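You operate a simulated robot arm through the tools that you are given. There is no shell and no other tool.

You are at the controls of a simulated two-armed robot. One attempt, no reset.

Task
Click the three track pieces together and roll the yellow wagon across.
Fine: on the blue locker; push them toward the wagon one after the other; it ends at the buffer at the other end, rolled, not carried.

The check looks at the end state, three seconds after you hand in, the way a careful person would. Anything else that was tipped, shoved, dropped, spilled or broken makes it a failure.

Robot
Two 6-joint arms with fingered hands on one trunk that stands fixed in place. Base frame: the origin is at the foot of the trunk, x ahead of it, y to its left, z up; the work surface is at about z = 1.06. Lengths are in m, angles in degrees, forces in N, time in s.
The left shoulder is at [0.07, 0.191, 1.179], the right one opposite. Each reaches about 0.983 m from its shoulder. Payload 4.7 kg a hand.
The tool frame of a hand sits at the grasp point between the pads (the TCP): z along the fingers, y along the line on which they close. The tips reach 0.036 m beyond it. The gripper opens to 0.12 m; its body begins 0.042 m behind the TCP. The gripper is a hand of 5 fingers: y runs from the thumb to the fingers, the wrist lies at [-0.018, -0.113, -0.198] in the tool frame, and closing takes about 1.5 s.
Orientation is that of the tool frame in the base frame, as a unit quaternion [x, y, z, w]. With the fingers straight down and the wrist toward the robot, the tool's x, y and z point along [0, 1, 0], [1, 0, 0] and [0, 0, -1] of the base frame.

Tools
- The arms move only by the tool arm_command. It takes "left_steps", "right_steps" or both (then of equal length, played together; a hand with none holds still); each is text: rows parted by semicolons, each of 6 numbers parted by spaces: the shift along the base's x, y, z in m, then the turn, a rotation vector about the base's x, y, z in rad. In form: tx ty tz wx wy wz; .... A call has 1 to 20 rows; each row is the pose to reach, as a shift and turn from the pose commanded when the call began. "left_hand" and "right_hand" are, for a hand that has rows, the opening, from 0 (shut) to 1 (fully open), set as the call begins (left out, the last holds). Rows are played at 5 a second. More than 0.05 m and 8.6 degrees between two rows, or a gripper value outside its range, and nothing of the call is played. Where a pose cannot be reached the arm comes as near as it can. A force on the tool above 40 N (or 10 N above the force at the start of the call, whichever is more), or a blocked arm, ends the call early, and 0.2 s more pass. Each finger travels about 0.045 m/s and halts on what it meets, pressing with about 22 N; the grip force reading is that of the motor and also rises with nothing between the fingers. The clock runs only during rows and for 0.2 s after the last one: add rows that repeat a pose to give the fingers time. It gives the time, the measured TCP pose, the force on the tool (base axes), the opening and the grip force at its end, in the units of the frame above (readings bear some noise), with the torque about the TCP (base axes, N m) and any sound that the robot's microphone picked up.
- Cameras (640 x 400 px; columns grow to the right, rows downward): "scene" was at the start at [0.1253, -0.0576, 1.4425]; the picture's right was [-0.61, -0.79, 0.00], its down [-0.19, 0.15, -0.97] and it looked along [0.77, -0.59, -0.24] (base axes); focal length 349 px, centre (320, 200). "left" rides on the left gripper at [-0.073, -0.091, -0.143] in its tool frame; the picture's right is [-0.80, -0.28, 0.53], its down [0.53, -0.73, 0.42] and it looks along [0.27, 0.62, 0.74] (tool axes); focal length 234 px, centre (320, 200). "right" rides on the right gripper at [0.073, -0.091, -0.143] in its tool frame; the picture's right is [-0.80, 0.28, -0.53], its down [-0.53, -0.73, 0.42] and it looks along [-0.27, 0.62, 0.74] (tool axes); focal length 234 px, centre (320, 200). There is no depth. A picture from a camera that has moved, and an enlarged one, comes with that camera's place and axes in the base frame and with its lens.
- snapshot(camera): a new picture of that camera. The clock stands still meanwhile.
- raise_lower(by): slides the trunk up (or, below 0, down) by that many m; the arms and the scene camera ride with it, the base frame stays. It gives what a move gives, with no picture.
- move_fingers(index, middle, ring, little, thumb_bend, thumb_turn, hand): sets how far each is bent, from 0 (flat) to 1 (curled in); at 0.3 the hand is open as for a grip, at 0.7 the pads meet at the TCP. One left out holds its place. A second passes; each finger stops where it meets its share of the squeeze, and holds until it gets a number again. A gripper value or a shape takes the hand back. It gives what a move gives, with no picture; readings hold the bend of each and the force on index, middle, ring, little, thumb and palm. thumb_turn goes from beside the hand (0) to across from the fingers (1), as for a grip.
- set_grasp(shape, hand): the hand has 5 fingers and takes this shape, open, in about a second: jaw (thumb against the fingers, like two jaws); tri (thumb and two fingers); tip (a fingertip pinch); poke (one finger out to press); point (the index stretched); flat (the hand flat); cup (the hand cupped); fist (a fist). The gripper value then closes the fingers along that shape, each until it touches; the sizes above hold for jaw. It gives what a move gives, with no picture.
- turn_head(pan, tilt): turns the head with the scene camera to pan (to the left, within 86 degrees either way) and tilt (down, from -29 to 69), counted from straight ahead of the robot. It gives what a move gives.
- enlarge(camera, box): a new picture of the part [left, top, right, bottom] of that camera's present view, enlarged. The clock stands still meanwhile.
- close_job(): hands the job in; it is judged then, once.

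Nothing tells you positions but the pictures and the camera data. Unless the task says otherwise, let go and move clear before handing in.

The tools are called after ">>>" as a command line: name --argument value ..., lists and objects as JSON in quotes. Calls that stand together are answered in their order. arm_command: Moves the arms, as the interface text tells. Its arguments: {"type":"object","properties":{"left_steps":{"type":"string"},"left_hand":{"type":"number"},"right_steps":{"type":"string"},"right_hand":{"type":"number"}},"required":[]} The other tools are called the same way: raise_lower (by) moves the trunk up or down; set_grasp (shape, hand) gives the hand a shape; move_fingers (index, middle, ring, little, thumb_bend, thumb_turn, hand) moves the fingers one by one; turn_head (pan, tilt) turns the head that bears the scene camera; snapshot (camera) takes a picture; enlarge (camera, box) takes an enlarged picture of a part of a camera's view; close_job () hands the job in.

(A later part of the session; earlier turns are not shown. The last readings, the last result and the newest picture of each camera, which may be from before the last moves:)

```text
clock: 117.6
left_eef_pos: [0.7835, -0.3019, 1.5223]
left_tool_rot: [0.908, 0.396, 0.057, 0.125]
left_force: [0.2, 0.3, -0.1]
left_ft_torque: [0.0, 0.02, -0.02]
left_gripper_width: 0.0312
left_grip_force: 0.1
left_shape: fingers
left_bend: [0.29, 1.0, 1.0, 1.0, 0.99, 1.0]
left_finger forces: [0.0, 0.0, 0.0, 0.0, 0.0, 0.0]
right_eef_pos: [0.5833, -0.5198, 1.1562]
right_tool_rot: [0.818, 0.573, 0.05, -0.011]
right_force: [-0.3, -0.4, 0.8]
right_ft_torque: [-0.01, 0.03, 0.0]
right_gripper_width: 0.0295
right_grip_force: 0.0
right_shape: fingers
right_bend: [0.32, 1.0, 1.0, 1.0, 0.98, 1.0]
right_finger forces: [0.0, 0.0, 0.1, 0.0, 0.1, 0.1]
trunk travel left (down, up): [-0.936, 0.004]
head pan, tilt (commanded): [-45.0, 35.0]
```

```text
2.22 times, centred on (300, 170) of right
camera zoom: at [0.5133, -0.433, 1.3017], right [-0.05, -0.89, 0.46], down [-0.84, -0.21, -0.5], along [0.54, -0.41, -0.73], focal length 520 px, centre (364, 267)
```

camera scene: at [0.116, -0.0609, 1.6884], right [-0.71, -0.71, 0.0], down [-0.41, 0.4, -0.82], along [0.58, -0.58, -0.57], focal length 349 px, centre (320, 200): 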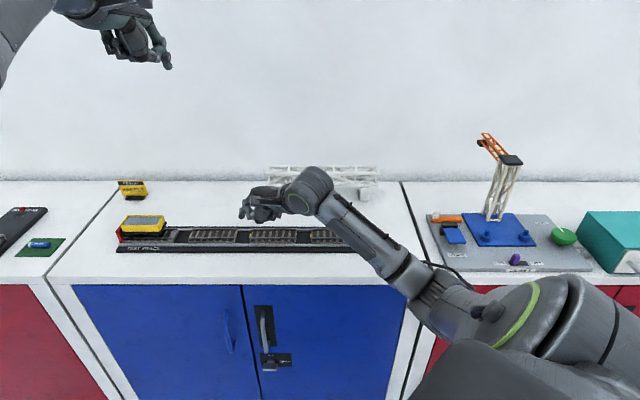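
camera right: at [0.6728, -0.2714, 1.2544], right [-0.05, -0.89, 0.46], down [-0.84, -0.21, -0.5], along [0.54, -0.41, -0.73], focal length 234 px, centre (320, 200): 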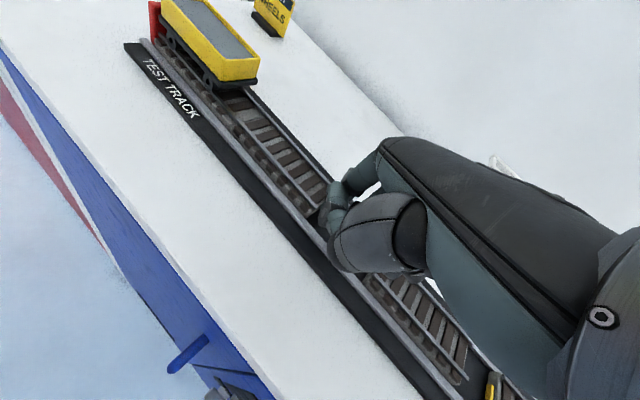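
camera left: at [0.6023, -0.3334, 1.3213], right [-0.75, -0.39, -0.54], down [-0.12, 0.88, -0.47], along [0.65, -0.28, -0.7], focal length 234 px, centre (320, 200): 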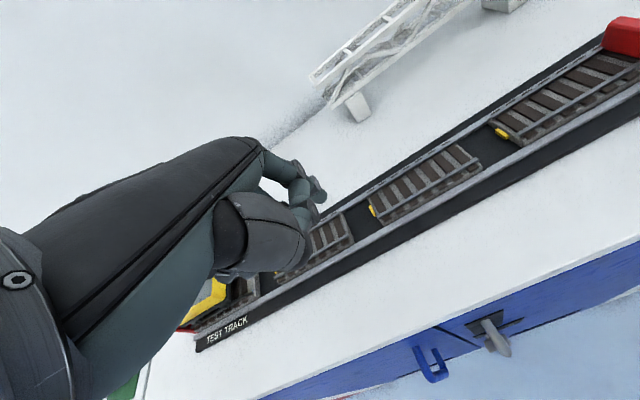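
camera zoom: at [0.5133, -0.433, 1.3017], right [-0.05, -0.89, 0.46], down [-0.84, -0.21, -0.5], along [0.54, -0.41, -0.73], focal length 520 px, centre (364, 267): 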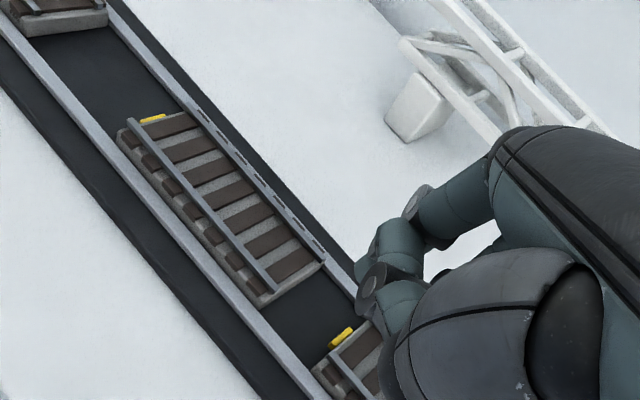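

The index has flexed slightly after the hard push. I will restore it, then shift 5 mm toward piece 2 to centre it in the gap.

>>> move_fingers --hand "right" --index 0.62

>>> arm_command --right_steps "0.0038 0.0038 0 0 0 0; 0.0038 0.0038 -0.012 0 0 0; 0.0038 0.0038 -0.02 0 0 0; 0.0038 0.0038 -0.02 0 0 0"

>>> enlarge --camera "scene" --box '[240, 190, 352, 260]'

```text
clock: 118.6
left_eef_pos: [0.7825, -0.3025, 1.522]
left_tool_rot: [0.908, 0.396, 0.057, 0.124]
left_force: [0.1, 0.2, -0.2]
left_ft_torque: [0.0, 0.02, 0.0]
left_gripper_width: 0.0312
left_grip_force: 0.1
left_shape: fingers
left_bend: [0.29, 1.0, 1.0, 1.0, 0.99, 1.0]
left_finger forces: [0.0, 0.0, 0.0, 0.0, 0.0, 0.0]
right_eef_pos: [0.5825, -0.5221, 1.1569]
right_tool_rot: [0.819, 0.572, 0.049, -0.009]
right_force: [-0.2, -0.1, -0.2]
right_ft_torque: [0.02, -0.02, 0.01]
right_gripper_width: 0.0287
right_grip_force: 0.0
right_shape: fingers
right_bend: [0.34, 1.0, 1.0, 1.0, 0.97, 1.0]
right_finger forces: [0.0, 0.1, 0.1, 0.1, 0.1, 0.0]
trunk travel left (down, up): [-0.936, 0.004]
head pan, tilt (commanded): [-45.0, 35.0]
```

```text
clock: 119.6
left_eef_pos: [0.7832, -0.3013, 1.5209]
left_tool_rot: [0.908, 0.396, 0.056, 0.125]
left_force: [0.1, 0.4, 0.4]
left_ft_torque: [-0.01, -0.01, -0.01]
left_gripper_width: 0.0315
left_grip_force: 0.0
left_shape: fingers
left_bend: [0.29, 1.0, 1.0, 1.0, 0.99, 1.0]
left_finger forces: [0.0, 0.2, 0.0, 0.1, 0.0, 0.0]
right_eef_pos: [0.5842, -0.5182, 1.1362]
right_tool_rot: [0.818, 0.572, 0.05, -0.01]
right_force: [-0.5, -1.0, 0.2]
right_ft_torque: [0.01, 0.0, 0.02]
right_gripper_width: 0.0289
right_grip_force: 0.0
right_shape: fingers
right_bend: [0.33, 1.0, 1.0, 1.0, 0.97, 1.0]
right_finger forces: [0.0, 0.0, 0.0, 0.0, 0.0, 0.0]
trunk travel left (down, up): [-0.936, 0.004]
head pan, tilt (commanded): [-45.0, 35.0]
```

```text
5.71 times, centred on (296, 225) of scene
camera zoom: at [0.1142, -0.0625, 1.6884], right [-0.71, -0.71, 0.0], down [-0.41, 0.41, -0.82], along [0.58, -0.58, -0.57], focal length 1997 px, centre (457, 57)
```

zoom: 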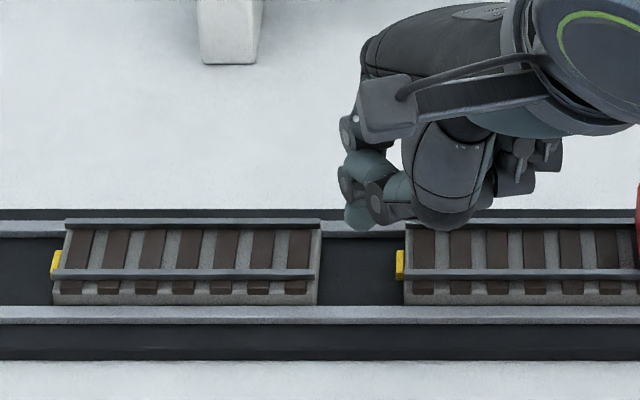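

The finger is centred at s = -0.082 in the gap. I will lower it in and begin pushing piece 2 toward piece 1.

>>> arm_command --right_steps "0 0 -0.008 0 0 0; 0 0 -0.016 0 0 0; 0 0 -0.023 0 0 0; 0 0 -0.0285 0 0 0; 0 0 -0.0285 0 0 0"

>>> enlarge --camera "scene" --box '[240, 190, 352, 260]'

>>> enlarge --camera "right" --box '[200, 80, 400, 260]'

```text
clock: 120.8
left_eef_pos: [0.7832, -0.3017, 1.5216]
left_tool_rot: [0.908, 0.396, 0.056, 0.125]
left_force: [0.2, -0.6, 0.3]
left_ft_torque: [0.01, -0.01, -0.01]
left_gripper_width: 0.0314
left_grip_force: 0.1
left_shape: fingers
left_bend: [0.29, 1.0, 1.0, 1.0, 0.99, 1.0]
left_finger forces: [0.0, 0.0, 0.0, 0.1, 0.0, 0.1]
right_eef_pos: [0.5846, -0.5169, 1.108]
right_tool_rot: [0.819, 0.572, 0.05, -0.009]
right_force: [0.9, -0.6, -0.1]
right_ft_torque: [-0.01, -0.03, 0.01]
right_gripper_width: 0.0289
right_grip_force: 0.0
right_shape: fingers
right_bend: [0.34, 1.0, 1.0, 1.0, 0.97, 1.0]
right_finger forces: [0.0, 0.0, 0.0, 0.1, 0.0, 0.0]
trunk travel left (down, up): [-0.936, 0.004]
head pan, tilt (commanded): [-45.0, 35.0]
```

```text
5.71 times, centred on (296, 225) of scene
camera zoom: at [0.114, -0.0628, 1.6884], right [-0.71, -0.71, 0.0], down [-0.41, 0.41, -0.82], along [0.58, -0.58, -0.57], focal length 1997 px, centre (457, 57)
```

zoom: 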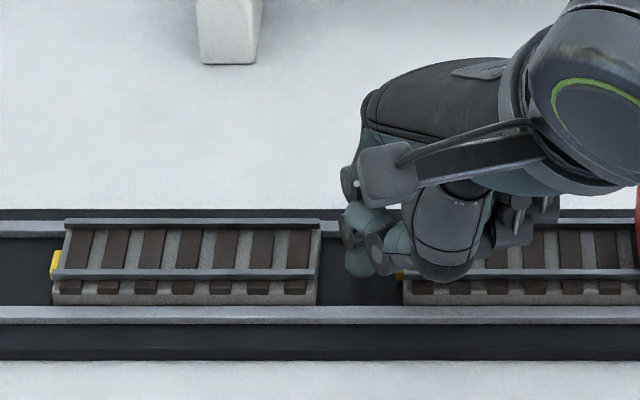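

```text
2.22 times, centred on (300, 170) of right
camera zoom: at [0.5154, -0.4283, 1.2538], right [-0.05, -0.89, 0.46], down [-0.84, -0.21, -0.5], along [0.54, -0.41, -0.73], focal length 520 px, centre (364, 267)
```

zoom: 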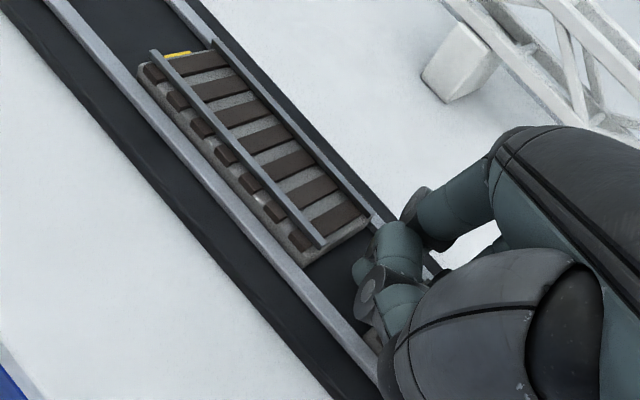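

The finger is in place. I will push piece 2 about 8 cm toward piece 1, slowly.

>>> arm_command --right_steps "0.004 0.004 0 0 0 0; 0.008 0.008 0 0 0 0; 0.012 0.012 0 0 0 0; 0.016 0.016 0 0 0 0; 0.02 0.02 0 0 0 0; 0.024 0.024 0 0 0 0; 0.028 0.028 0 0 0 0; 0.032 0.032 0 0 0 0; 0.036 0.036 0 0 0 0; 0.04 0.04 0 0 0 0; 0.044 0.044 0 0 0 0; 0.048 0.048 0 0 0 0; 0.052 0.052 0 0 0 0; 0.055 0.055 0 0 0 0"

>>> enlarge --camera "scene" --box '[160, 190, 300, 260]'

>>> enlarge --camera "right" --box '[140, 30, 400, 260]'

```text
clock: 123.8
left_eef_pos: [0.7827, -0.3012, 1.5216]
left_tool_rot: [0.908, 0.397, 0.056, 0.124]
left_force: [-0.1, -0.7, -0.4]
left_ft_torque: [-0.01, 0.0, -0.01]
left_gripper_width: 0.0312
left_grip_force: 0.1
left_shape: fingers
left_bend: [0.29, 1.0, 1.0, 1.0, 0.99, 1.0]
left_finger forces: [0.0, 0.0, 0.0, 0.0, 0.1, 0.1]
right_eef_pos: [0.6392, -0.4607, 1.1087]
right_tool_rot: [0.819, 0.572, 0.05, -0.01]
right_force: [-0.7, -0.3, -0.1]
right_ft_torque: [0.0, 0.01, -0.04]
right_gripper_width: 0.0287
right_grip_force: 0.0
right_shape: fingers
right_bend: [0.34, 1.0, 1.0, 1.0, 0.97, 1.0]
right_finger forces: [0.3, 0.0, 0.1, 0.0, 0.1, 0.1]
trunk travel left (down, up): [-0.936, 0.004]
head pan, tilt (commanded): [-45.0, 35.0]
```

```text
4.57 times, centred on (230, 225) of scene
camera zoom: at [0.1141, -0.0626, 1.6884], right [-0.71, -0.71, 0.0], down [-0.41, 0.41, -0.82], along [0.58, -0.58, -0.57], focal length 1598 px, centre (731, 86)
```

zoom: 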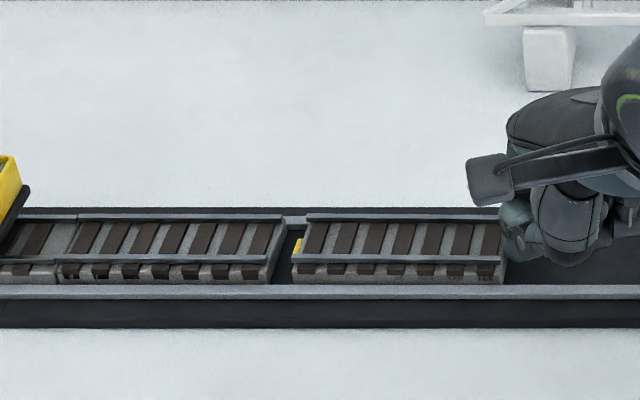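

```text
1.74 times, centred on (270, 145) of right
camera zoom: at [0.5705, -0.3721, 1.2546], right [-0.05, -0.89, 0.46], down [-0.84, -0.21, -0.5], along [0.54, -0.41, -0.73], focal length 407 px, centre (407, 296)
```

zoom: 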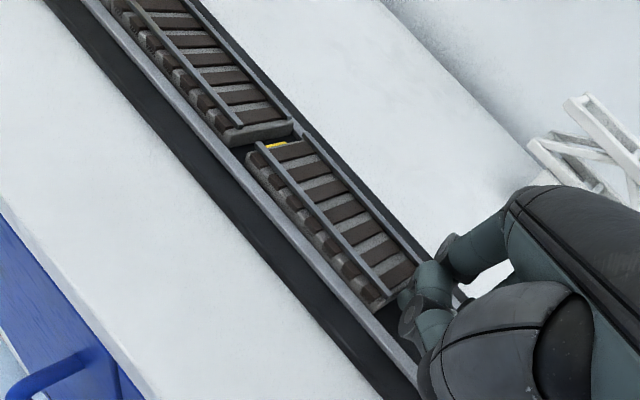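

Piece 2 is moving well with about 1.5 cm left. I will take a close look at piece 1's rail level compared with the fixed rail before continuing.

>>> enlarge --camera "scene" --box '[160, 226, 208, 250]'

>>> enlarge --camera "scene" --box '[208, 226, 256, 250]'

```text
13.33 times, centred on (184, 238) of scene
camera zoom: at [0.1141, -0.0626, 1.6884], right [-0.71, -0.71, 0.0], down [-0.41, 0.41, -0.82], along [0.58, -0.58, -0.57], focal length 4659 px, centre (2133, -307)
```

zoom: 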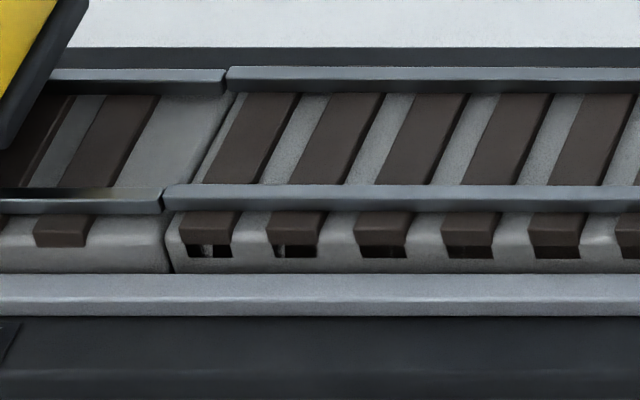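

```text
13.33 times, centred on (232, 238) of scene
camera zoom: at [0.1141, -0.0626, 1.6884], right [-0.71, -0.71, 0.0], down [-0.41, 0.41, -0.82], along [0.58, -0.58, -0.57], focal length 4659 px, centre (1493, -307)
```

zoom: 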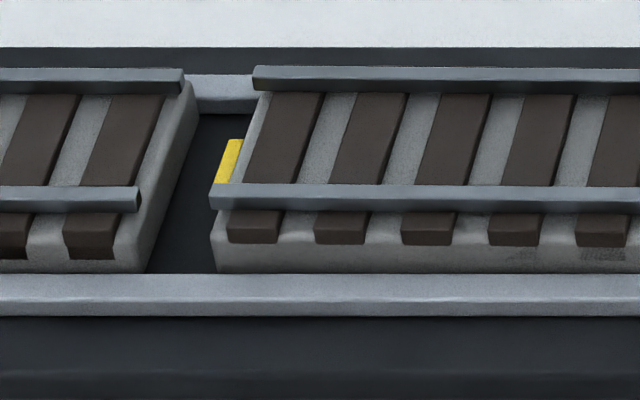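

Piece 1's near end sits about 1.4 mm toward the wall compared with the fixed rail, which may be why it has not clicked. I will continue with piece 2 and see what the combined push does.

>>> arm_command --right_steps "0.0014 0.0014 0 0 0 0; 0.0028 0.0028 0 0 0 0; 0.0042 0.0042 0 0 0 0; 0.0056 0.0056 0 0 0 0; 0.007 0.007 0 0 0 0; 0.0084 0.0084 0 0 0 0; 0.0098 0.0098 0 0 0 0; 0.0112 0.0112 0 0 0 0; 0.0112 0.0112 0 0 0 0"

>>> enlarge --camera "scene" --box '[160, 190, 300, 260]'

```text
clock: 125.8
left_eef_pos: [0.7838, -0.3029, 1.5217]
left_tool_rot: [0.908, 0.396, 0.057, 0.125]
left_force: [0.1, -1.0, 0.1]
left_ft_torque: [-0.01, 0.03, 0.0]
left_gripper_width: 0.0314
left_grip_force: 0.0
left_shape: fingers
left_bend: [0.29, 1.0, 1.0, 1.0, 0.99, 1.0]
left_finger forces: [0.0, 0.0, 0.0, 0.1, 0.0, 0.0]
right_eef_pos: [0.651, -0.4512, 1.1074]
right_tool_rot: [0.818, 0.573, 0.049, -0.01]
right_force: [-1.1, -1.9, 0.4]
right_ft_torque: [-0.06, 0.05, -0.21]
right_gripper_width: 0.0289
right_grip_force: 1.7
right_shape: fingers
right_bend: [0.34, 1.0, 1.0, 1.0, 0.97, 1.0]
right_finger forces: [3.0, 0.1, 0.0, 0.0, 0.1, 0.0]
trunk travel left (down, up): [-0.936, 0.004]
head pan, tilt (commanded): [-45.0, 35.0]
```

```text
4.57 times, centred on (230, 225) of scene
camera zoom: at [0.1136, -0.0633, 1.6884], right [-0.71, -0.71, 0.0], down [-0.41, 0.41, -0.82], along [0.58, -0.58, -0.57], focal length 1598 px, centre (731, 86)
```

zoom: 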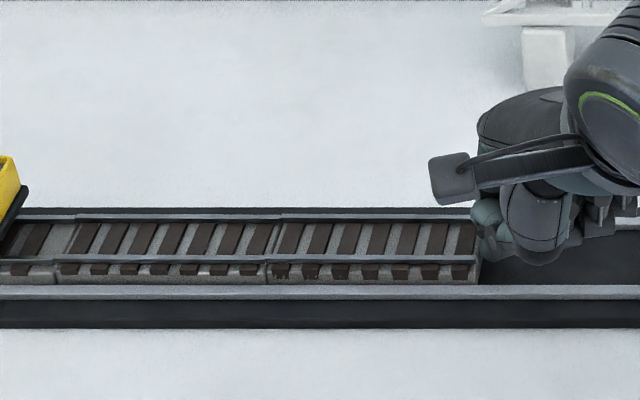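

Piece 2 has closed up to piece 1 with only 3 N so far. I will press further and listen.

>>> arm_command --right_steps "0.001 0.001 0 0 0 0; 0.002 0.002 0 0 0 0; 0.003 0.003 0 0 0 0; 0.004 0.004 0 0 0 0; 0.005 0.005 0 0 0 0; 0.006 0.006 0 0 0 0; 0.007 0.007 0 0 0 0; 0.007 0.007 0 0 0 0"

>>> enlarge --camera "scene" --box '[160, 226, 208, 250]'

>>> enlarge --camera "scene" --box '[200, 226, 248, 250]'

```text
clock: 127.6
left_eef_pos: [0.7799, -0.3055, 1.5237]
left_tool_rot: [0.908, 0.396, 0.058, 0.124]
left_force: [-0.4, 0.5, 0.8]
left_ft_torque: [0.02, 0.01, -0.02]
left_gripper_width: 0.0313
left_grip_force: 0.2
left_shape: fingers
left_bend: [0.29, 1.0, 1.0, 1.0, 0.99, 1.0]
left_finger forces: [0.0, 0.1, 0.1, 0.1, 0.0, 0.0]
right_eef_pos: [0.6557, -0.4465, 1.1092]
right_tool_rot: [0.819, 0.571, 0.051, -0.011]
right_force: [-10.6, -16.3, 6.8]
right_ft_torque: [-0.53, -0.06, -1.06]
right_gripper_width: 0.0289
right_grip_force: 9.4
right_shape: fingers
right_bend: [0.35, 1.0, 1.0, 1.0, 0.97, 1.0]
right_finger forces: [19.5, 0.0, 0.0, 0.1, 0.0, 0.0]
trunk travel left (down, up): [-0.936, 0.004]
head pan, tilt (commanded): [-45.0, 35.0]
```

```text
13.33 times, centred on (184, 238) of scene
camera zoom: at [0.1103, -0.0658, 1.6886], right [-0.71, -0.71, 0.0], down [-0.4, 0.41, -0.82], along [0.58, -0.58, -0.57], focal length 4659 px, centre (2133, -307)
```

zoom: 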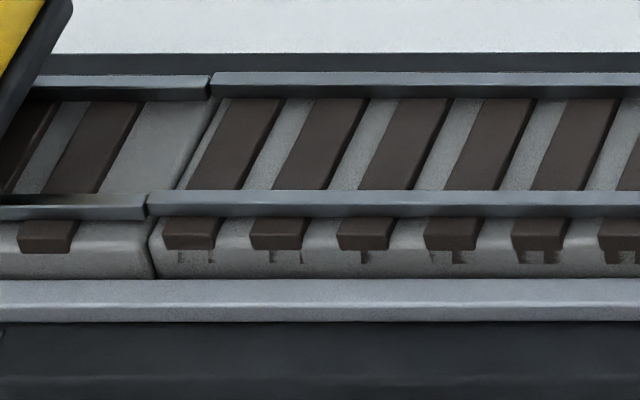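

```text
13.33 times, centred on (224, 238) of scene
camera zoom: at [0.1103, -0.0658, 1.6886], right [-0.71, -0.71, 0.0], down [-0.4, 0.41, -0.82], along [0.58, -0.58, -0.57], focal length 4659 px, centre (1600, -307)
```

zoom: 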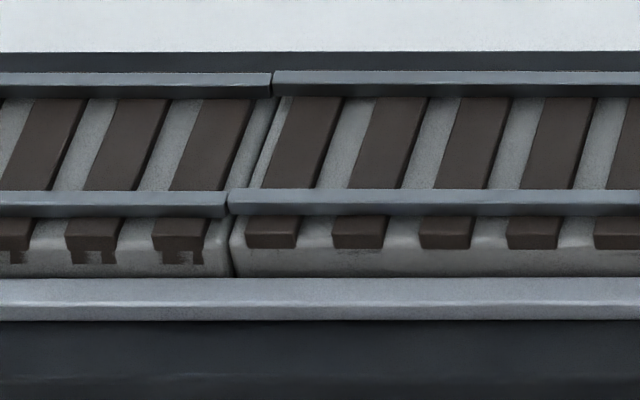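

Both seams look tight but I have heard no click. I will increase the push on the pair in small steps and listen.

>>> arm_command --right_steps "0.001 0.001 0 0 0 0; 0.002 0.002 0 0 0 0; 0.003 0.003 0 0 0 0; 0.004 0.004 0 0 0 0; 0.005 0.005 0 0 0 0; 0.006 0.006 0 0 0 0; 0.007 0.007 0 0 0 0; 0.008 0.008 0 0 0 0"

>>> enlarge --camera "right" --box '[140, 30, 340, 180]'

```text
clock: 129.4
left_eef_pos: [0.7777, -0.3034, 1.524]
left_tool_rot: [0.908, 0.397, 0.058, 0.124]
left_force: [0.1, 0.9, -1.0]
left_ft_torque: [-0.04, 0.0, -0.03]
left_gripper_width: 0.0313
left_grip_force: 0.0
left_shape: fingers
left_bend: [0.29, 1.0, 1.0, 1.0, 0.99, 1.0]
left_finger forces: [0.0, 0.0, 0.1, 0.1, 0.0, 0.0]
right_eef_pos: [0.6623, -0.4434, 1.11]
right_tool_rot: [0.821, 0.569, 0.043, -0.005]
right_force: [-17.9, -25.5, 8.2]
right_ft_torque: [-0.86, 0.08, -1.57]
right_gripper_width: 0.0289
right_grip_force: 15.9
right_shape: fingers
right_bend: [0.39, 1.0, 1.0, 1.0, 0.97, 1.0]
right_finger forces: [31.8, 0.0, 0.0, 0.0, 0.0, 0.0]
trunk travel left (down, up): [-0.936, 0.004]
head pan, tilt (commanded): [-45.0, 35.0]
stopped in row 8 (right hand): the force on the tool passed its limit at 42 N (the readings are from after the stop); the commanded pose is now the measured one
```

```text
2.67 times, centred on (240, 105) of right
camera zoom: at [0.5939, -0.3514, 1.2542], right [-0.06, -0.88, 0.47], down [-0.84, -0.21, -0.49], along [0.54, -0.43, -0.73], focal length 624 px, centre (533, 453)
```

zoom: 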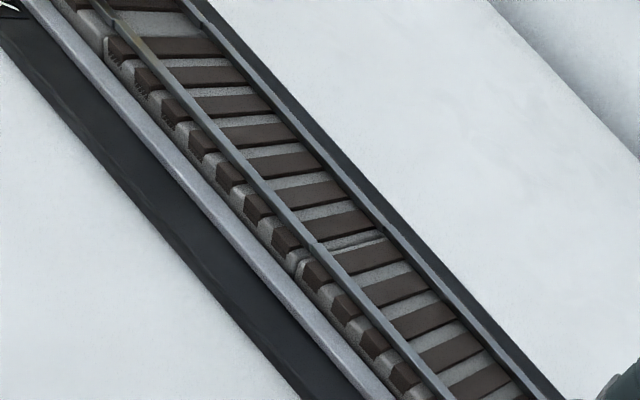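

The push reached the 42 N limit without a click, so force alone is not it. I will examine both seams at maximum zoom.

>>> enlarge --camera "scene" --box '[164, 228, 180, 246]'

>>> enlarge --camera "scene" --box '[210, 228, 228, 246]'

>>> enlarge --camera "right" --box '[165, 25, 205, 55]'

>>> enlarge --camera "right" --box '[240, 100, 290, 140]'

```text
16.00 times, centred on (172, 237) of scene
camera zoom: at [0.1091, -0.0651, 1.6887], right [-0.71, -0.71, 0.0], down [-0.4, 0.41, -0.82], along [0.58, -0.58, -0.57], focal length 5591 px, centre (2688, -392)
```

zoom: 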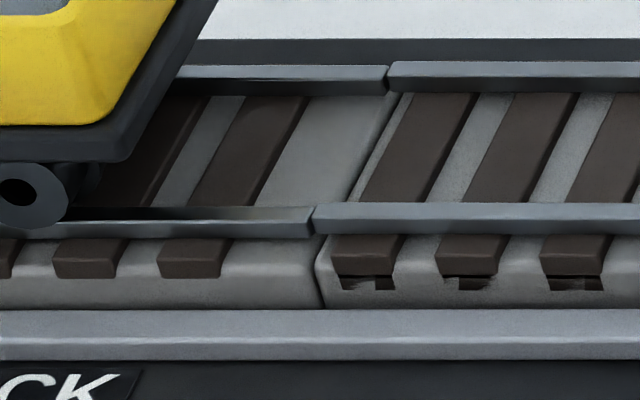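

```text
16.00 times, centred on (219, 237) of scene
camera zoom: at [0.1091, -0.0651, 1.6887], right [-0.71, -0.71, 0.0], down [-0.4, 0.41, -0.82], along [0.58, -0.58, -0.57], focal length 5591 px, centre (1936, -392)
```

zoom: 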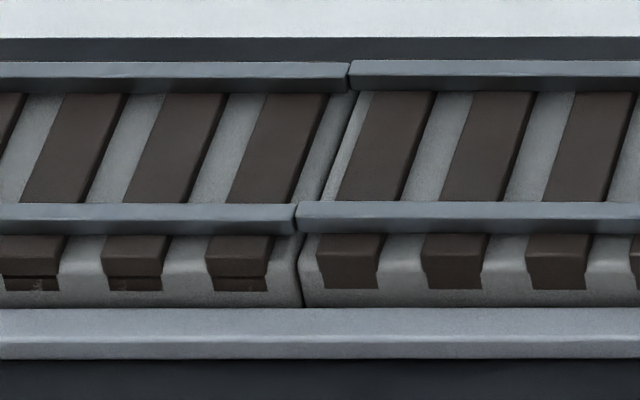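

```text
13.33 times, centred on (185, 40) of right
camera zoom: at [0.5939, -0.3514, 1.2542], right [-0.06, -0.88, 0.47], down [-0.84, -0.21, -0.49], along [0.54, -0.43, -0.73], focal length 3122 px, centre (2120, 2333)
```

zoom: 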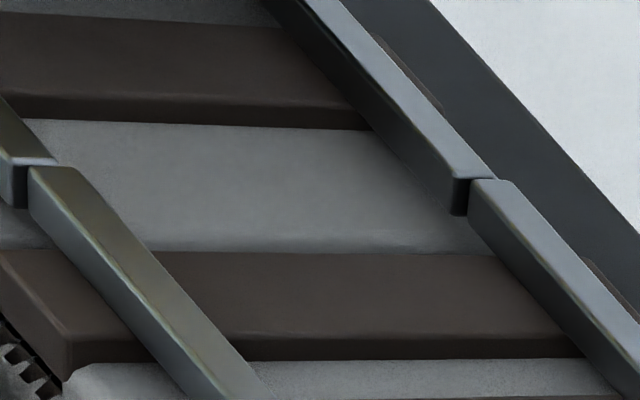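

```text
10.00 times, centred on (265, 120) of right
camera zoom: at [0.5939, -0.3514, 1.2542], right [-0.06, -0.88, 0.47], down [-0.84, -0.21, -0.49], along [0.54, -0.43, -0.73], focal length 2342 px, centre (870, 1000)
```

zoom: 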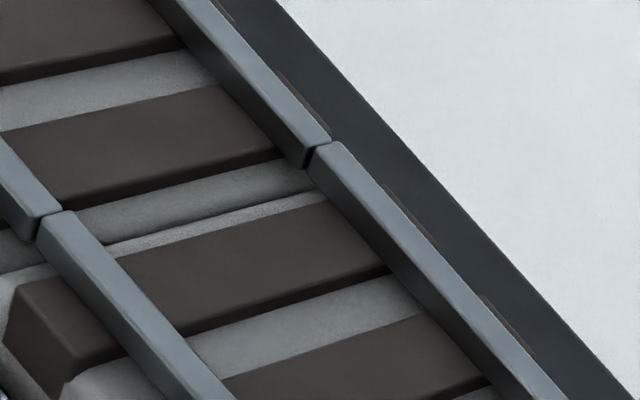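

The close views show piece 1's near end displaced about 1.5 mm toward the wall relative to the fixed rails; the pieces yawed a little while being pushed. That likely prevents the click, so I will back off, lift out, restore the index, and then nudge that end back toward the front.

>>> arm_command --right_steps "-0.004 -0.004 0 0 0 0; -0.008 -0.008 0 0 0 0; -0.014 -0.014 0 0 0 0; -0.02 -0.02 0 0 0 0; -0.022 -0.022 0.02 0 0 0; -0.022 -0.022 0.04 0 0 0; -0.022 -0.022 0.06 0 0 0"

>>> move_fingers --hand "right" --index 0.5

>>> enlarge --camera "scene" --box '[160, 190, 300, 260]'

```text
clock: 131.0
left_eef_pos: [0.7834, -0.3004, 1.5231]
left_tool_rot: [0.907, 0.397, 0.057, 0.125]
left_force: [-0.6, -0.1, 0.1]
left_ft_torque: [0.0, 0.01, -0.01]
left_gripper_width: 0.0311
left_grip_force: 0.1
left_shape: fingers
left_bend: [0.29, 1.0, 1.0, 1.0, 0.99, 1.0]
left_finger forces: [0.1, 0.0, 0.0, 0.1, 0.0, 0.0]
right_eef_pos: [0.6451, -0.4591, 1.1697]
right_tool_rot: [0.819, 0.571, 0.047, -0.007]
right_force: [0.2, -1.0, 0.4]
right_ft_torque: [0.02, 0.04, -0.01]
right_gripper_width: 0.0296
right_grip_force: 0.1
right_shape: fingers
right_bend: [0.36, 1.0, 1.0, 1.0, 0.97, 0.99]
right_finger forces: [0.0, 0.1, 0.0, 0.0, 0.0, 0.1]
trunk travel left (down, up): [-0.936, 0.004]
head pan, tilt (commanded): [-45.0, 35.0]
```

```text
clock: 132.0
left_eef_pos: [0.783, -0.3026, 1.522]
left_tool_rot: [0.908, 0.397, 0.057, 0.125]
left_force: [0.3, -0.2, -0.3]
left_ft_torque: [-0.01, -0.01, 0.0]
left_gripper_width: 0.0313
left_grip_force: 0.0
left_shape: fingers
left_bend: [0.29, 1.0, 1.0, 1.0, 0.99, 1.0]
left_finger forces: [0.0, 0.0, 0.0, 0.0, 0.0, 0.1]
right_eef_pos: [0.6448, -0.4583, 1.1695]
right_tool_rot: [0.82, 0.57, 0.047, -0.008]
right_force: [0.3, -0.1, 0.1]
right_ft_torque: [-0.06, 0.0, -0.05]
right_gripper_width: 0.03
right_grip_force: 0.0
right_shape: fingers
right_bend: [0.38, 1.0, 1.0, 1.0, 0.97, 0.99]
right_finger forces: [0.1, 0.0, 0.1, 0.1, 0.1, 0.0]
trunk travel left (down, up): [-0.936, 0.004]
head pan, tilt (commanded): [-45.0, 35.0]
```

```text
4.57 times, centred on (230, 225) of scene
camera zoom: at [0.114, -0.0628, 1.6884], right [-0.71, -0.71, 0.0], down [-0.41, 0.41, -0.82], along [0.58, -0.58, -0.57], focal length 1598 px, centre (731, 86)
```

zoom: 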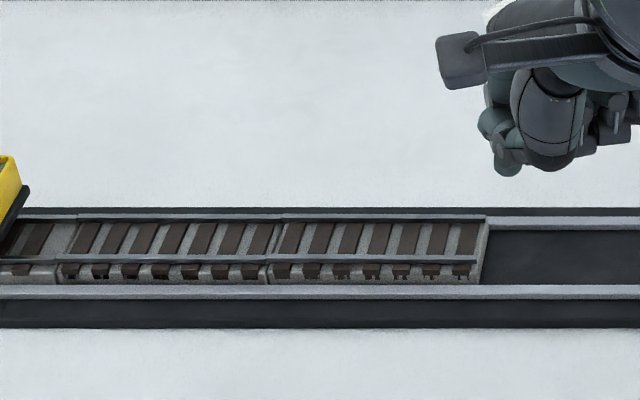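

I will measure how each piece's rails line up now that the load is off.

>>> enlarge --camera "scene" --box '[150, 226, 198, 250]'

>>> enlarge --camera "scene" --box '[196, 226, 244, 250]'

>>> enlarge --camera "scene" --box '[240, 226, 288, 250]'

>>> enlarge --camera "scene" --box '[306, 226, 354, 250]'

```text
13.33 times, centred on (174, 238) of scene
camera zoom: at [0.114, -0.0628, 1.6884], right [-0.71, -0.71, 0.0], down [-0.41, 0.41, -0.82], along [0.58, -0.58, -0.57], focal length 4659 px, centre (2267, -307)
```

zoom: 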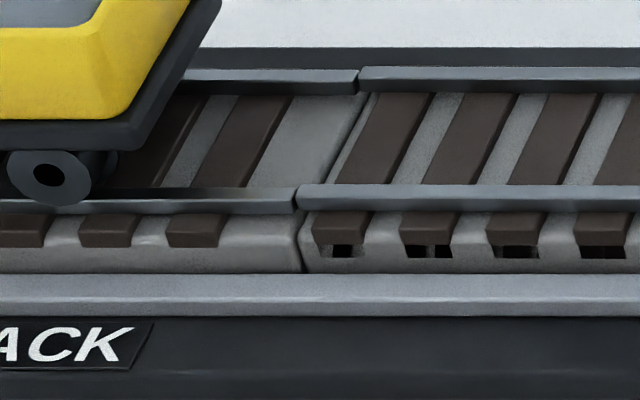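

```text
13.33 times, centred on (220, 238) of scene
camera zoom: at [0.114, -0.0628, 1.6884], right [-0.71, -0.71, 0.0], down [-0.41, 0.41, -0.82], along [0.58, -0.58, -0.57], focal length 4659 px, centre (1653, -307)
```

zoom: 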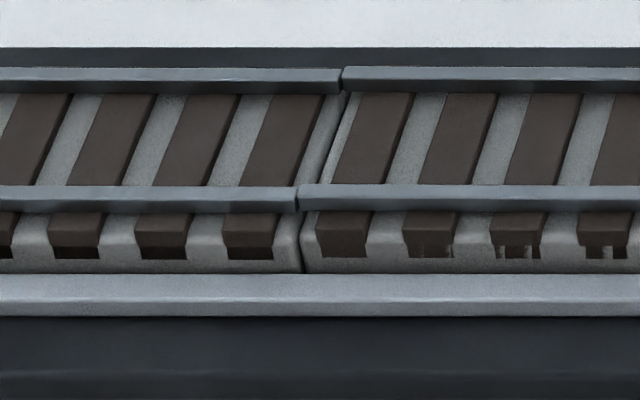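

```text
13.33 times, centred on (264, 238) of scene
camera zoom: at [0.114, -0.0628, 1.6884], right [-0.71, -0.71, 0.0], down [-0.41, 0.41, -0.82], along [0.58, -0.58, -0.57], focal length 4659 px, centre (1067, -307)
```

zoom: 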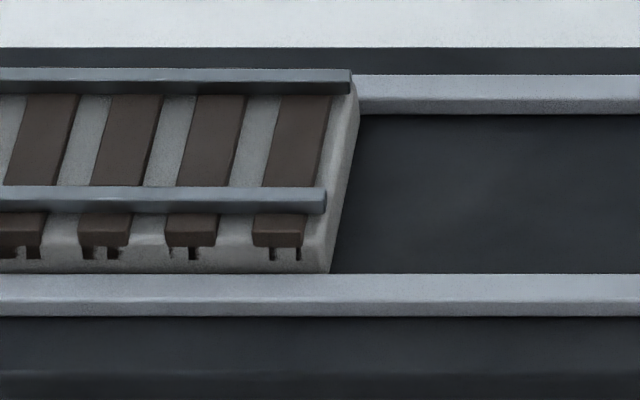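

```text
13.33 times, centred on (330, 238) of scene
camera zoom: at [0.114, -0.0628, 1.6884], right [-0.71, -0.71, 0.0], down [-0.41, 0.41, -0.82], along [0.58, -0.58, -0.57], focal length 4659 px, centre (187, -307)
```

zoom: 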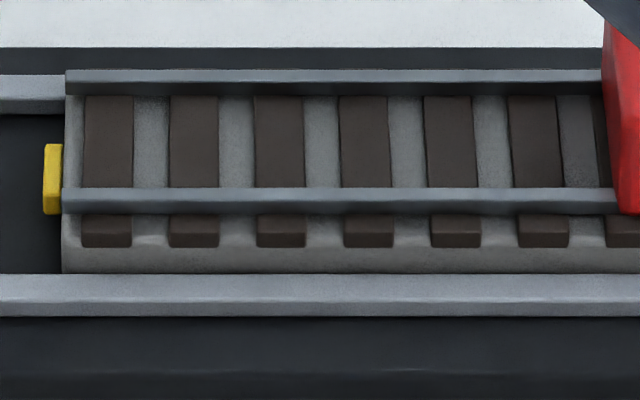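

Each pushed piece is turned by about 0.6°, with its wagon-side end roughly 1.4 mm toward the wall, so the tabs are not lined up. I will nudge piece 1's end toward the front with the index from the wall side. First I move the left hand further away.

>>> arm_command --left_steps "0.005 0.03 0.01 0 0 0; 0.01 0.06 0.02 0 0 0; 0.015 0.09 0.03 0 0 0; 0.02 0.12 0.04 0 0 0; 0.02 0.15 0.05 0 0 0"

>>> snapshot --camera "scene"

```text
clock: 133.2
left_eef_pos: [0.8397, -0.1649, 1.5856]
left_tool_rot: [0.908, 0.396, 0.055, 0.124]
left_force: [-0.3, 1.1, -0.3]
left_ft_torque: [-0.03, 0.02, -0.02]
left_gripper_width: 0.0312
left_grip_force: 0.1
left_shape: fingers
left_bend: [0.29, 1.0, 1.0, 1.0, 0.99, 1.0]
left_finger forces: [0.0, 0.0, 0.1, 0.0, 0.1, 0.0]
left hand out of reach, approached as far as the arm can: row 1, 2, 3, 4, 5
right_eef_pos: [0.6459, -0.4574, 1.1701]
right_tool_rot: [0.82, 0.571, 0.046, -0.006]
right_force: [0.7, 0.2, -1.1]
right_ft_torque: [0.01, -0.02, -0.01]
right_gripper_width: 0.0302
right_grip_force: 0.0
right_shape: fingers
right_bend: [0.38, 1.0, 1.0, 1.0, 0.97, 0.99]
right_finger forces: [0.0, 0.1, 0.0, 0.0, 0.0, 0.0]
trunk travel left (down, up): [-0.936, 0.004]
head pan, tilt (commanded): [-45.0, 35.0]
```

```text
taken
camera scene: at [0.1144, -0.0602, 1.6884], right [-0.71, -0.71, 0.0], down [-0.41, 0.4, -0.82], along [0.58, -0.58, -0.57], focal length 349 px, centre (320, 200)
```

scene: 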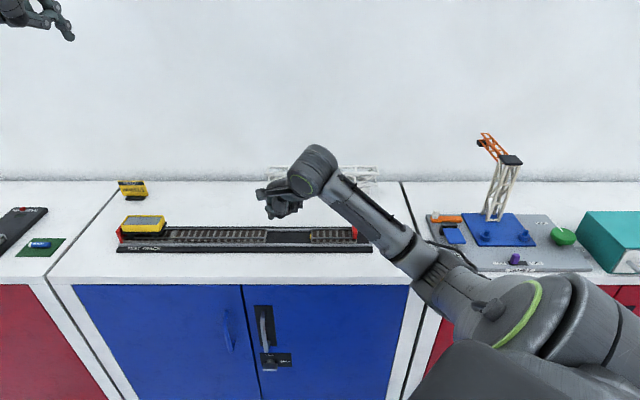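

The left hand is well clear. I will carry the right index over to the wall side of piece 1's near end, staying above everything.

>>> arm_command --right_steps "0.01 0.006 0.02 0 0 0; 0.035 0.022 0.025 0 0 0; 0.06 0.037 0.025 0 0 0; 0.085 0.052 0.025 0 0 0; 0.11 0.068 0.025 0 0 0; 0.135 0.083 0.025 0 0 0; 0.16 0.098 0.025 0 0 0; 0.185 0.114 0.02 0 0 0; 0.2043 0.1257 0.0125 0 0 0; 0.2043 0.1257 0.0125 0 0 0"

>>> enlarge --camera "scene" --box '[130, 180, 250, 255]'

>>> enlarge --camera "right" --box '[180, 60, 400, 260]'

```text
clock: 135.4
left_eef_pos: [0.8389, -0.1675, 1.5851]
left_tool_rot: [0.908, 0.396, 0.056, 0.125]
left_force: [-0.5, -0.4, -0.5]
left_ft_torque: [-0.02, 0.01, 0.0]
left_gripper_width: 0.0313
left_grip_force: 0.0
left_shape: fingers
left_bend: [0.29, 1.0, 1.0, 1.0, 0.99, 1.0]
left_finger forces: [0.1, 0.0, 0.0, 0.0, 0.1, 0.0]
right_eef_pos: [0.8487, -0.3328, 1.1818]
right_tool_rot: [0.82, 0.571, 0.047, -0.007]
right_force: [-0.1, -0.6, -0.3]
right_ft_torque: [-0.02, -0.02, 0.01]
right_gripper_width: 0.0302
right_grip_force: 0.0
right_shape: fingers
right_bend: [0.38, 1.0, 1.0, 1.0, 0.97, 0.99]
right_finger forces: [0.0, 0.0, 0.0, 0.0, 0.0, 0.0]
trunk travel left (down, up): [-0.936, 0.004]
head pan, tilt (commanded): [-45.0, 35.0]
```

```text
5.33 times, centred on (190, 218) of scene
camera zoom: at [0.1136, -0.0634, 1.6884], right [-0.71, -0.71, 0.0], down [-0.41, 0.41, -0.82], along [0.58, -0.58, -0.57], focal length 1864 px, centre (1013, 107)
```

zoom: 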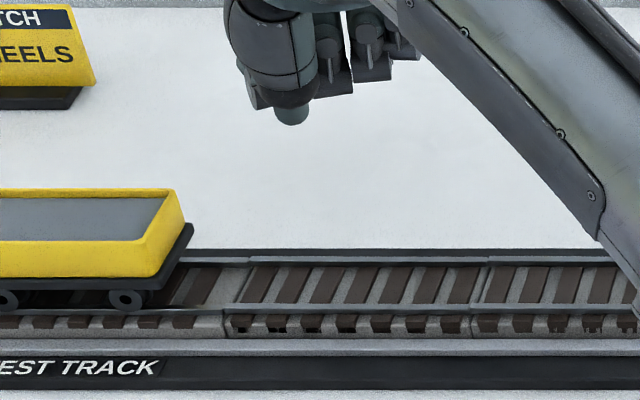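

```text
2.00 times, centred on (290, 160) of right
camera zoom: at [0.7796, -0.2422, 1.3272], right [-0.05, -0.88, 0.47], down [-0.84, -0.21, -0.5], along [0.54, -0.42, -0.73], focal length 468 px, centre (380, 280)
```

zoom: 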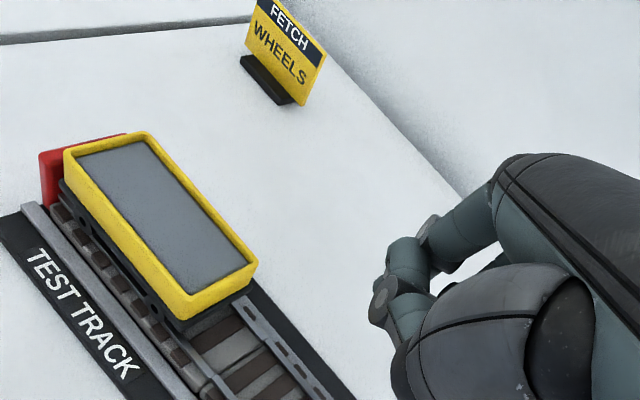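

The fingertip is at s = -0.395, w = 0.879, behind the back rail as intended. I will lower it to just above the guide height.

>>> arm_command --right_steps "0 0 -0.015 0 0 0; 0 0 -0.03 0 0 0; 0 0 -0.045 0 0 0; 0 0 -0.058 0 0 0; 0 0 -0.065 0 0 0; 0 0 -0.065 0 0 0"

>>> enlarge --camera "scene" --box '[150, 200, 230, 250]'

>>> enlarge --camera "right" --box '[180, 60, 400, 260]'

```text
clock: 136.8
left_eef_pos: [0.8392, -0.1686, 1.5842]
left_tool_rot: [0.908, 0.396, 0.056, 0.123]
left_force: [-0.2, 0.7, -0.6]
left_ft_torque: [-0.06, 0.02, 0.0]
left_gripper_width: 0.0313
left_grip_force: 0.1
left_shape: fingers
left_bend: [0.29, 1.0, 1.0, 1.0, 0.99, 1.0]
left_finger forces: [0.1, 0.0, 0.0, 0.0, 0.0, 0.0]
right_eef_pos: [0.8486, -0.3335, 1.1176]
right_tool_rot: [0.82, 0.571, 0.047, -0.007]
right_force: [-0.2, -0.7, 0.0]
right_ft_torque: [-0.03, -0.01, -0.05]
right_gripper_width: 0.0304
right_grip_force: 0.1
right_shape: fingers
right_bend: [0.38, 1.0, 1.0, 1.0, 0.97, 0.99]
right_finger forces: [0.0, 0.0, 0.0, 0.1, 0.0, 0.0]
trunk travel left (down, up): [-0.936, 0.004]
head pan, tilt (commanded): [-45.0, 35.0]
```

```text
8.00 times, centred on (190, 225) of scene
camera zoom: at [0.114, -0.0626, 1.6884], right [-0.71, -0.71, 0.0], down [-0.41, 0.41, -0.82], along [0.58, -0.58, -0.57], focal length 2796 px, centre (1360, 0)
```

zoom: 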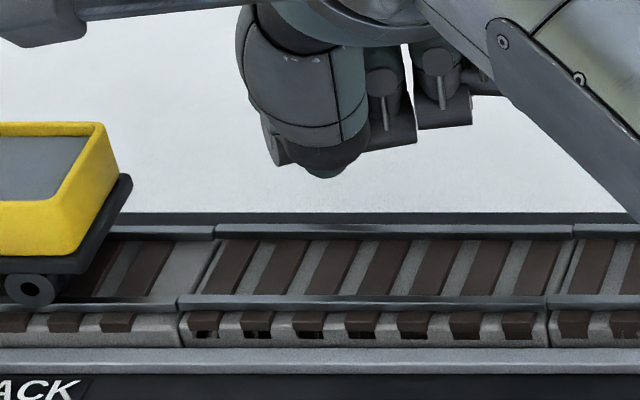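

```text
2.00 times, centred on (290, 160) of right
camera zoom: at [0.7793, -0.2438, 1.2627], right [-0.05, -0.88, 0.47], down [-0.84, -0.21, -0.5], along [0.54, -0.42, -0.73], focal length 468 px, centre (380, 280)
```

zoom: 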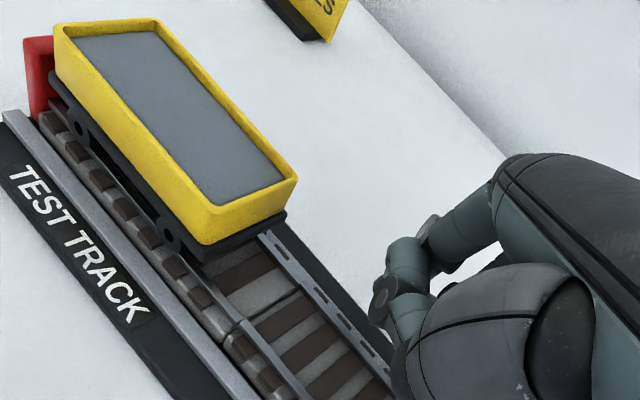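

The tip is lowered behind the rail with no contact. I will draw it toward the front in small steps and watch for first touch.

>>> arm_command --right_steps "-0.0014 0.0014 0 0 0 0; -0.0028 0.0028 0 0 0 0; -0.0042 0.0042 0 0 0 0; -0.0057 0.0057 0 0 0 0; -0.0071 0.0071 0 0 0 0; -0.0085 0.0085 0 0 0 0"

>>> enlarge --camera "scene" --box '[150, 226, 198, 250]'

>>> enlarge --camera "scene" --box '[150, 200, 230, 250]'

```text
clock: 138.2
left_eef_pos: [0.8392, -0.1679, 1.5839]
left_tool_rot: [0.908, 0.396, 0.056, 0.124]
left_force: [-1.1, -0.2, -0.8]
left_ft_torque: [0.03, 0.02, -0.01]
left_gripper_width: 0.0314
left_grip_force: 0.0
left_shape: fingers
left_bend: [0.29, 1.0, 1.0, 1.0, 0.99, 1.0]
left_finger forces: [0.0, 0.0, 0.0, 0.0, 0.0, 0.1]
right_eef_pos: [0.8411, -0.3252, 1.1156]
right_tool_rot: [0.82, 0.571, 0.047, -0.009]
right_force: [-1.1, 0.4, 0.2]
right_ft_torque: [0.0, -0.02, -0.01]
right_gripper_width: 0.0302
right_grip_force: 0.0
right_shape: fingers
right_bend: [0.38, 1.0, 1.0, 1.0, 0.97, 0.99]
right_finger forces: [0.1, 0.0, 0.0, 0.1, 0.0, 0.1]
trunk travel left (down, up): [-0.936, 0.004]
head pan, tilt (commanded): [-45.0, 35.0]
```

```text
13.33 times, centred on (174, 238) of scene
camera zoom: at [0.114, -0.0625, 1.6884], right [-0.71, -0.71, 0.0], down [-0.41, 0.41, -0.82], along [0.58, -0.58, -0.57], focal length 4659 px, centre (2267, -307)
```

zoom: 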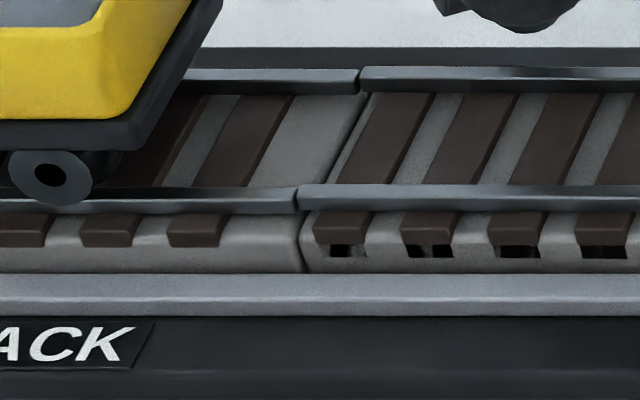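

```text
8.00 times, centred on (190, 225) of scene
camera zoom: at [0.114, -0.0625, 1.6884], right [-0.71, -0.71, 0.0], down [-0.41, 0.41, -0.82], along [0.58, -0.58, -0.57], focal length 2796 px, centre (1360, 0)
```

zoom: 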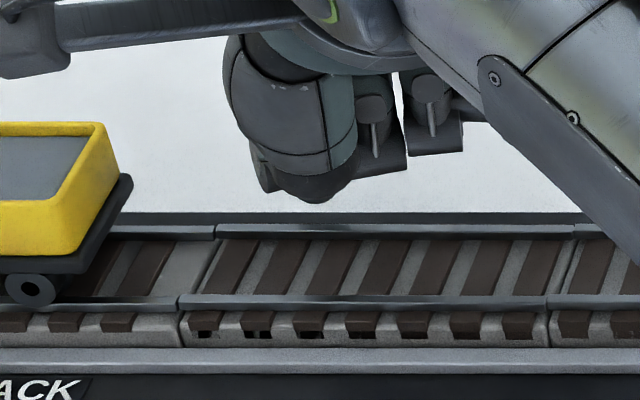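

No contact yet. I will continue toward the front in 1 mm steps.

>>> arm_command --right_steps "-0.0007 0.0007 0 0 0 0; -0.0014 0.0014 0 0 0 0; -0.0021 0.0021 0 0 0 0; -0.0028 0.0028 0 0 0 0; -0.0035 0.0035 0 0 0 0"

>>> enlarge --camera "scene" --box '[150, 226, 198, 250]'

```text
clock: 139.4
left_eef_pos: [0.8395, -0.1684, 1.5841]
left_tool_rot: [0.908, 0.396, 0.056, 0.124]
left_force: [0.8, 1.0, 0.2]
left_ft_torque: [-0.01, 0.0, 0.02]
left_gripper_width: 0.0313
left_grip_force: 0.0
left_shape: fingers
left_bend: [0.29, 1.0, 1.0, 1.0, 0.99, 1.0]
left_finger forces: [0.0, 0.1, 0.0, 0.0, 0.0, 0.0]
right_eef_pos: [0.8363, -0.3209, 1.1176]
right_tool_rot: [0.82, 0.571, 0.047, -0.008]
right_force: [0.3, -0.2, 0.4]
right_ft_torque: [0.0, 0.0, -0.02]
right_gripper_width: 0.0298
right_grip_force: 0.1
right_shape: fingers
right_bend: [0.38, 1.0, 1.0, 1.0, 0.97, 0.99]
right_finger forces: [0.0, 0.0, 0.0, 0.0, 0.1, 0.0]
trunk travel left (down, up): [-0.936, 0.004]
head pan, tilt (commanded): [-45.0, 35.0]
```

```text
13.33 times, centred on (174, 238) of scene
camera zoom: at [0.114, -0.0626, 1.6884], right [-0.71, -0.71, 0.0], down [-0.41, 0.41, -0.82], along [0.58, -0.58, -0.57], focal length 4659 px, centre (2267, -307)
```

zoom: 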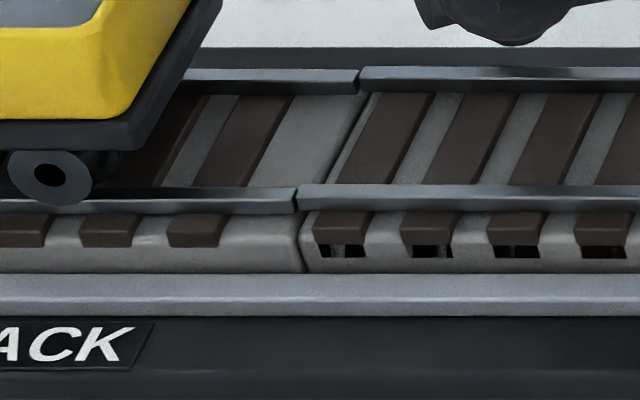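

Still no touch; the rounded tip is slightly too high to engage. I will lower 4 mm and continue drawing toward the front.

>>> arm_command --right_steps "0 0 -0.002 0 0 0; 0 0 -0.004 0 0 0; -0.0007 0.0007 -0.004 0 0 0; -0.0014 0.0014 -0.004 0 0 0; -0.0021 0.0021 -0.004 0 0 0; -0.0028 0.0028 -0.004 0 0 0"

>>> enlarge --camera "scene" --box '[150, 226, 198, 250]'

```text
clock: 140.8
left_eef_pos: [0.8391, -0.169, 1.5846]
left_tool_rot: [0.908, 0.396, 0.056, 0.124]
left_force: [0.3, -0.4, -0.9]
left_ft_torque: [-0.01, 0.02, -0.01]
left_gripper_width: 0.0314
left_grip_force: 0.0
left_shape: fingers
left_bend: [0.29, 1.0, 1.0, 1.0, 0.99, 1.0]
left_finger forces: [0.0, 0.0, 0.0, 0.1, 0.1, 0.1]
right_eef_pos: [0.8347, -0.3181, 1.1126]
right_tool_rot: [0.82, 0.57, 0.048, -0.007]
right_force: [-0.2, -1.4, 0.4]
right_ft_torque: [0.0, -0.05, 0.02]
right_gripper_width: 0.03
right_grip_force: 0.7
right_shape: fingers
right_bend: [0.38, 1.0, 1.0, 1.0, 0.97, 0.99]
right_finger forces: [1.2, 0.0, 0.1, 0.0, 0.1, 0.1]
trunk travel left (down, up): [-0.936, 0.004]
head pan, tilt (commanded): [-45.0, 35.0]
```

```text
13.33 times, centred on (174, 238) of scene
camera zoom: at [0.1142, -0.0629, 1.6884], right [-0.71, -0.71, 0.0], down [-0.41, 0.41, -0.82], along [0.58, -0.58, -0.57], focal length 4659 px, centre (2267, -307)
```

zoom: 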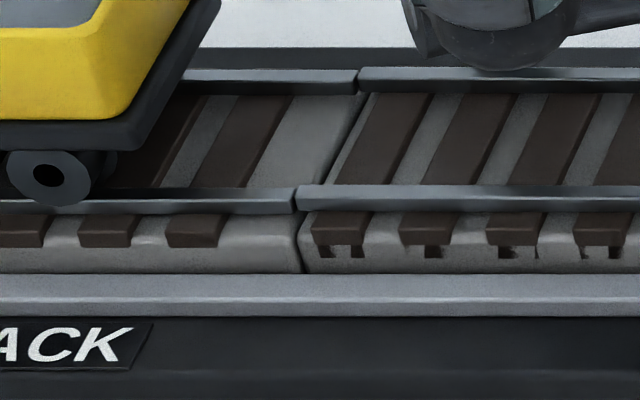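

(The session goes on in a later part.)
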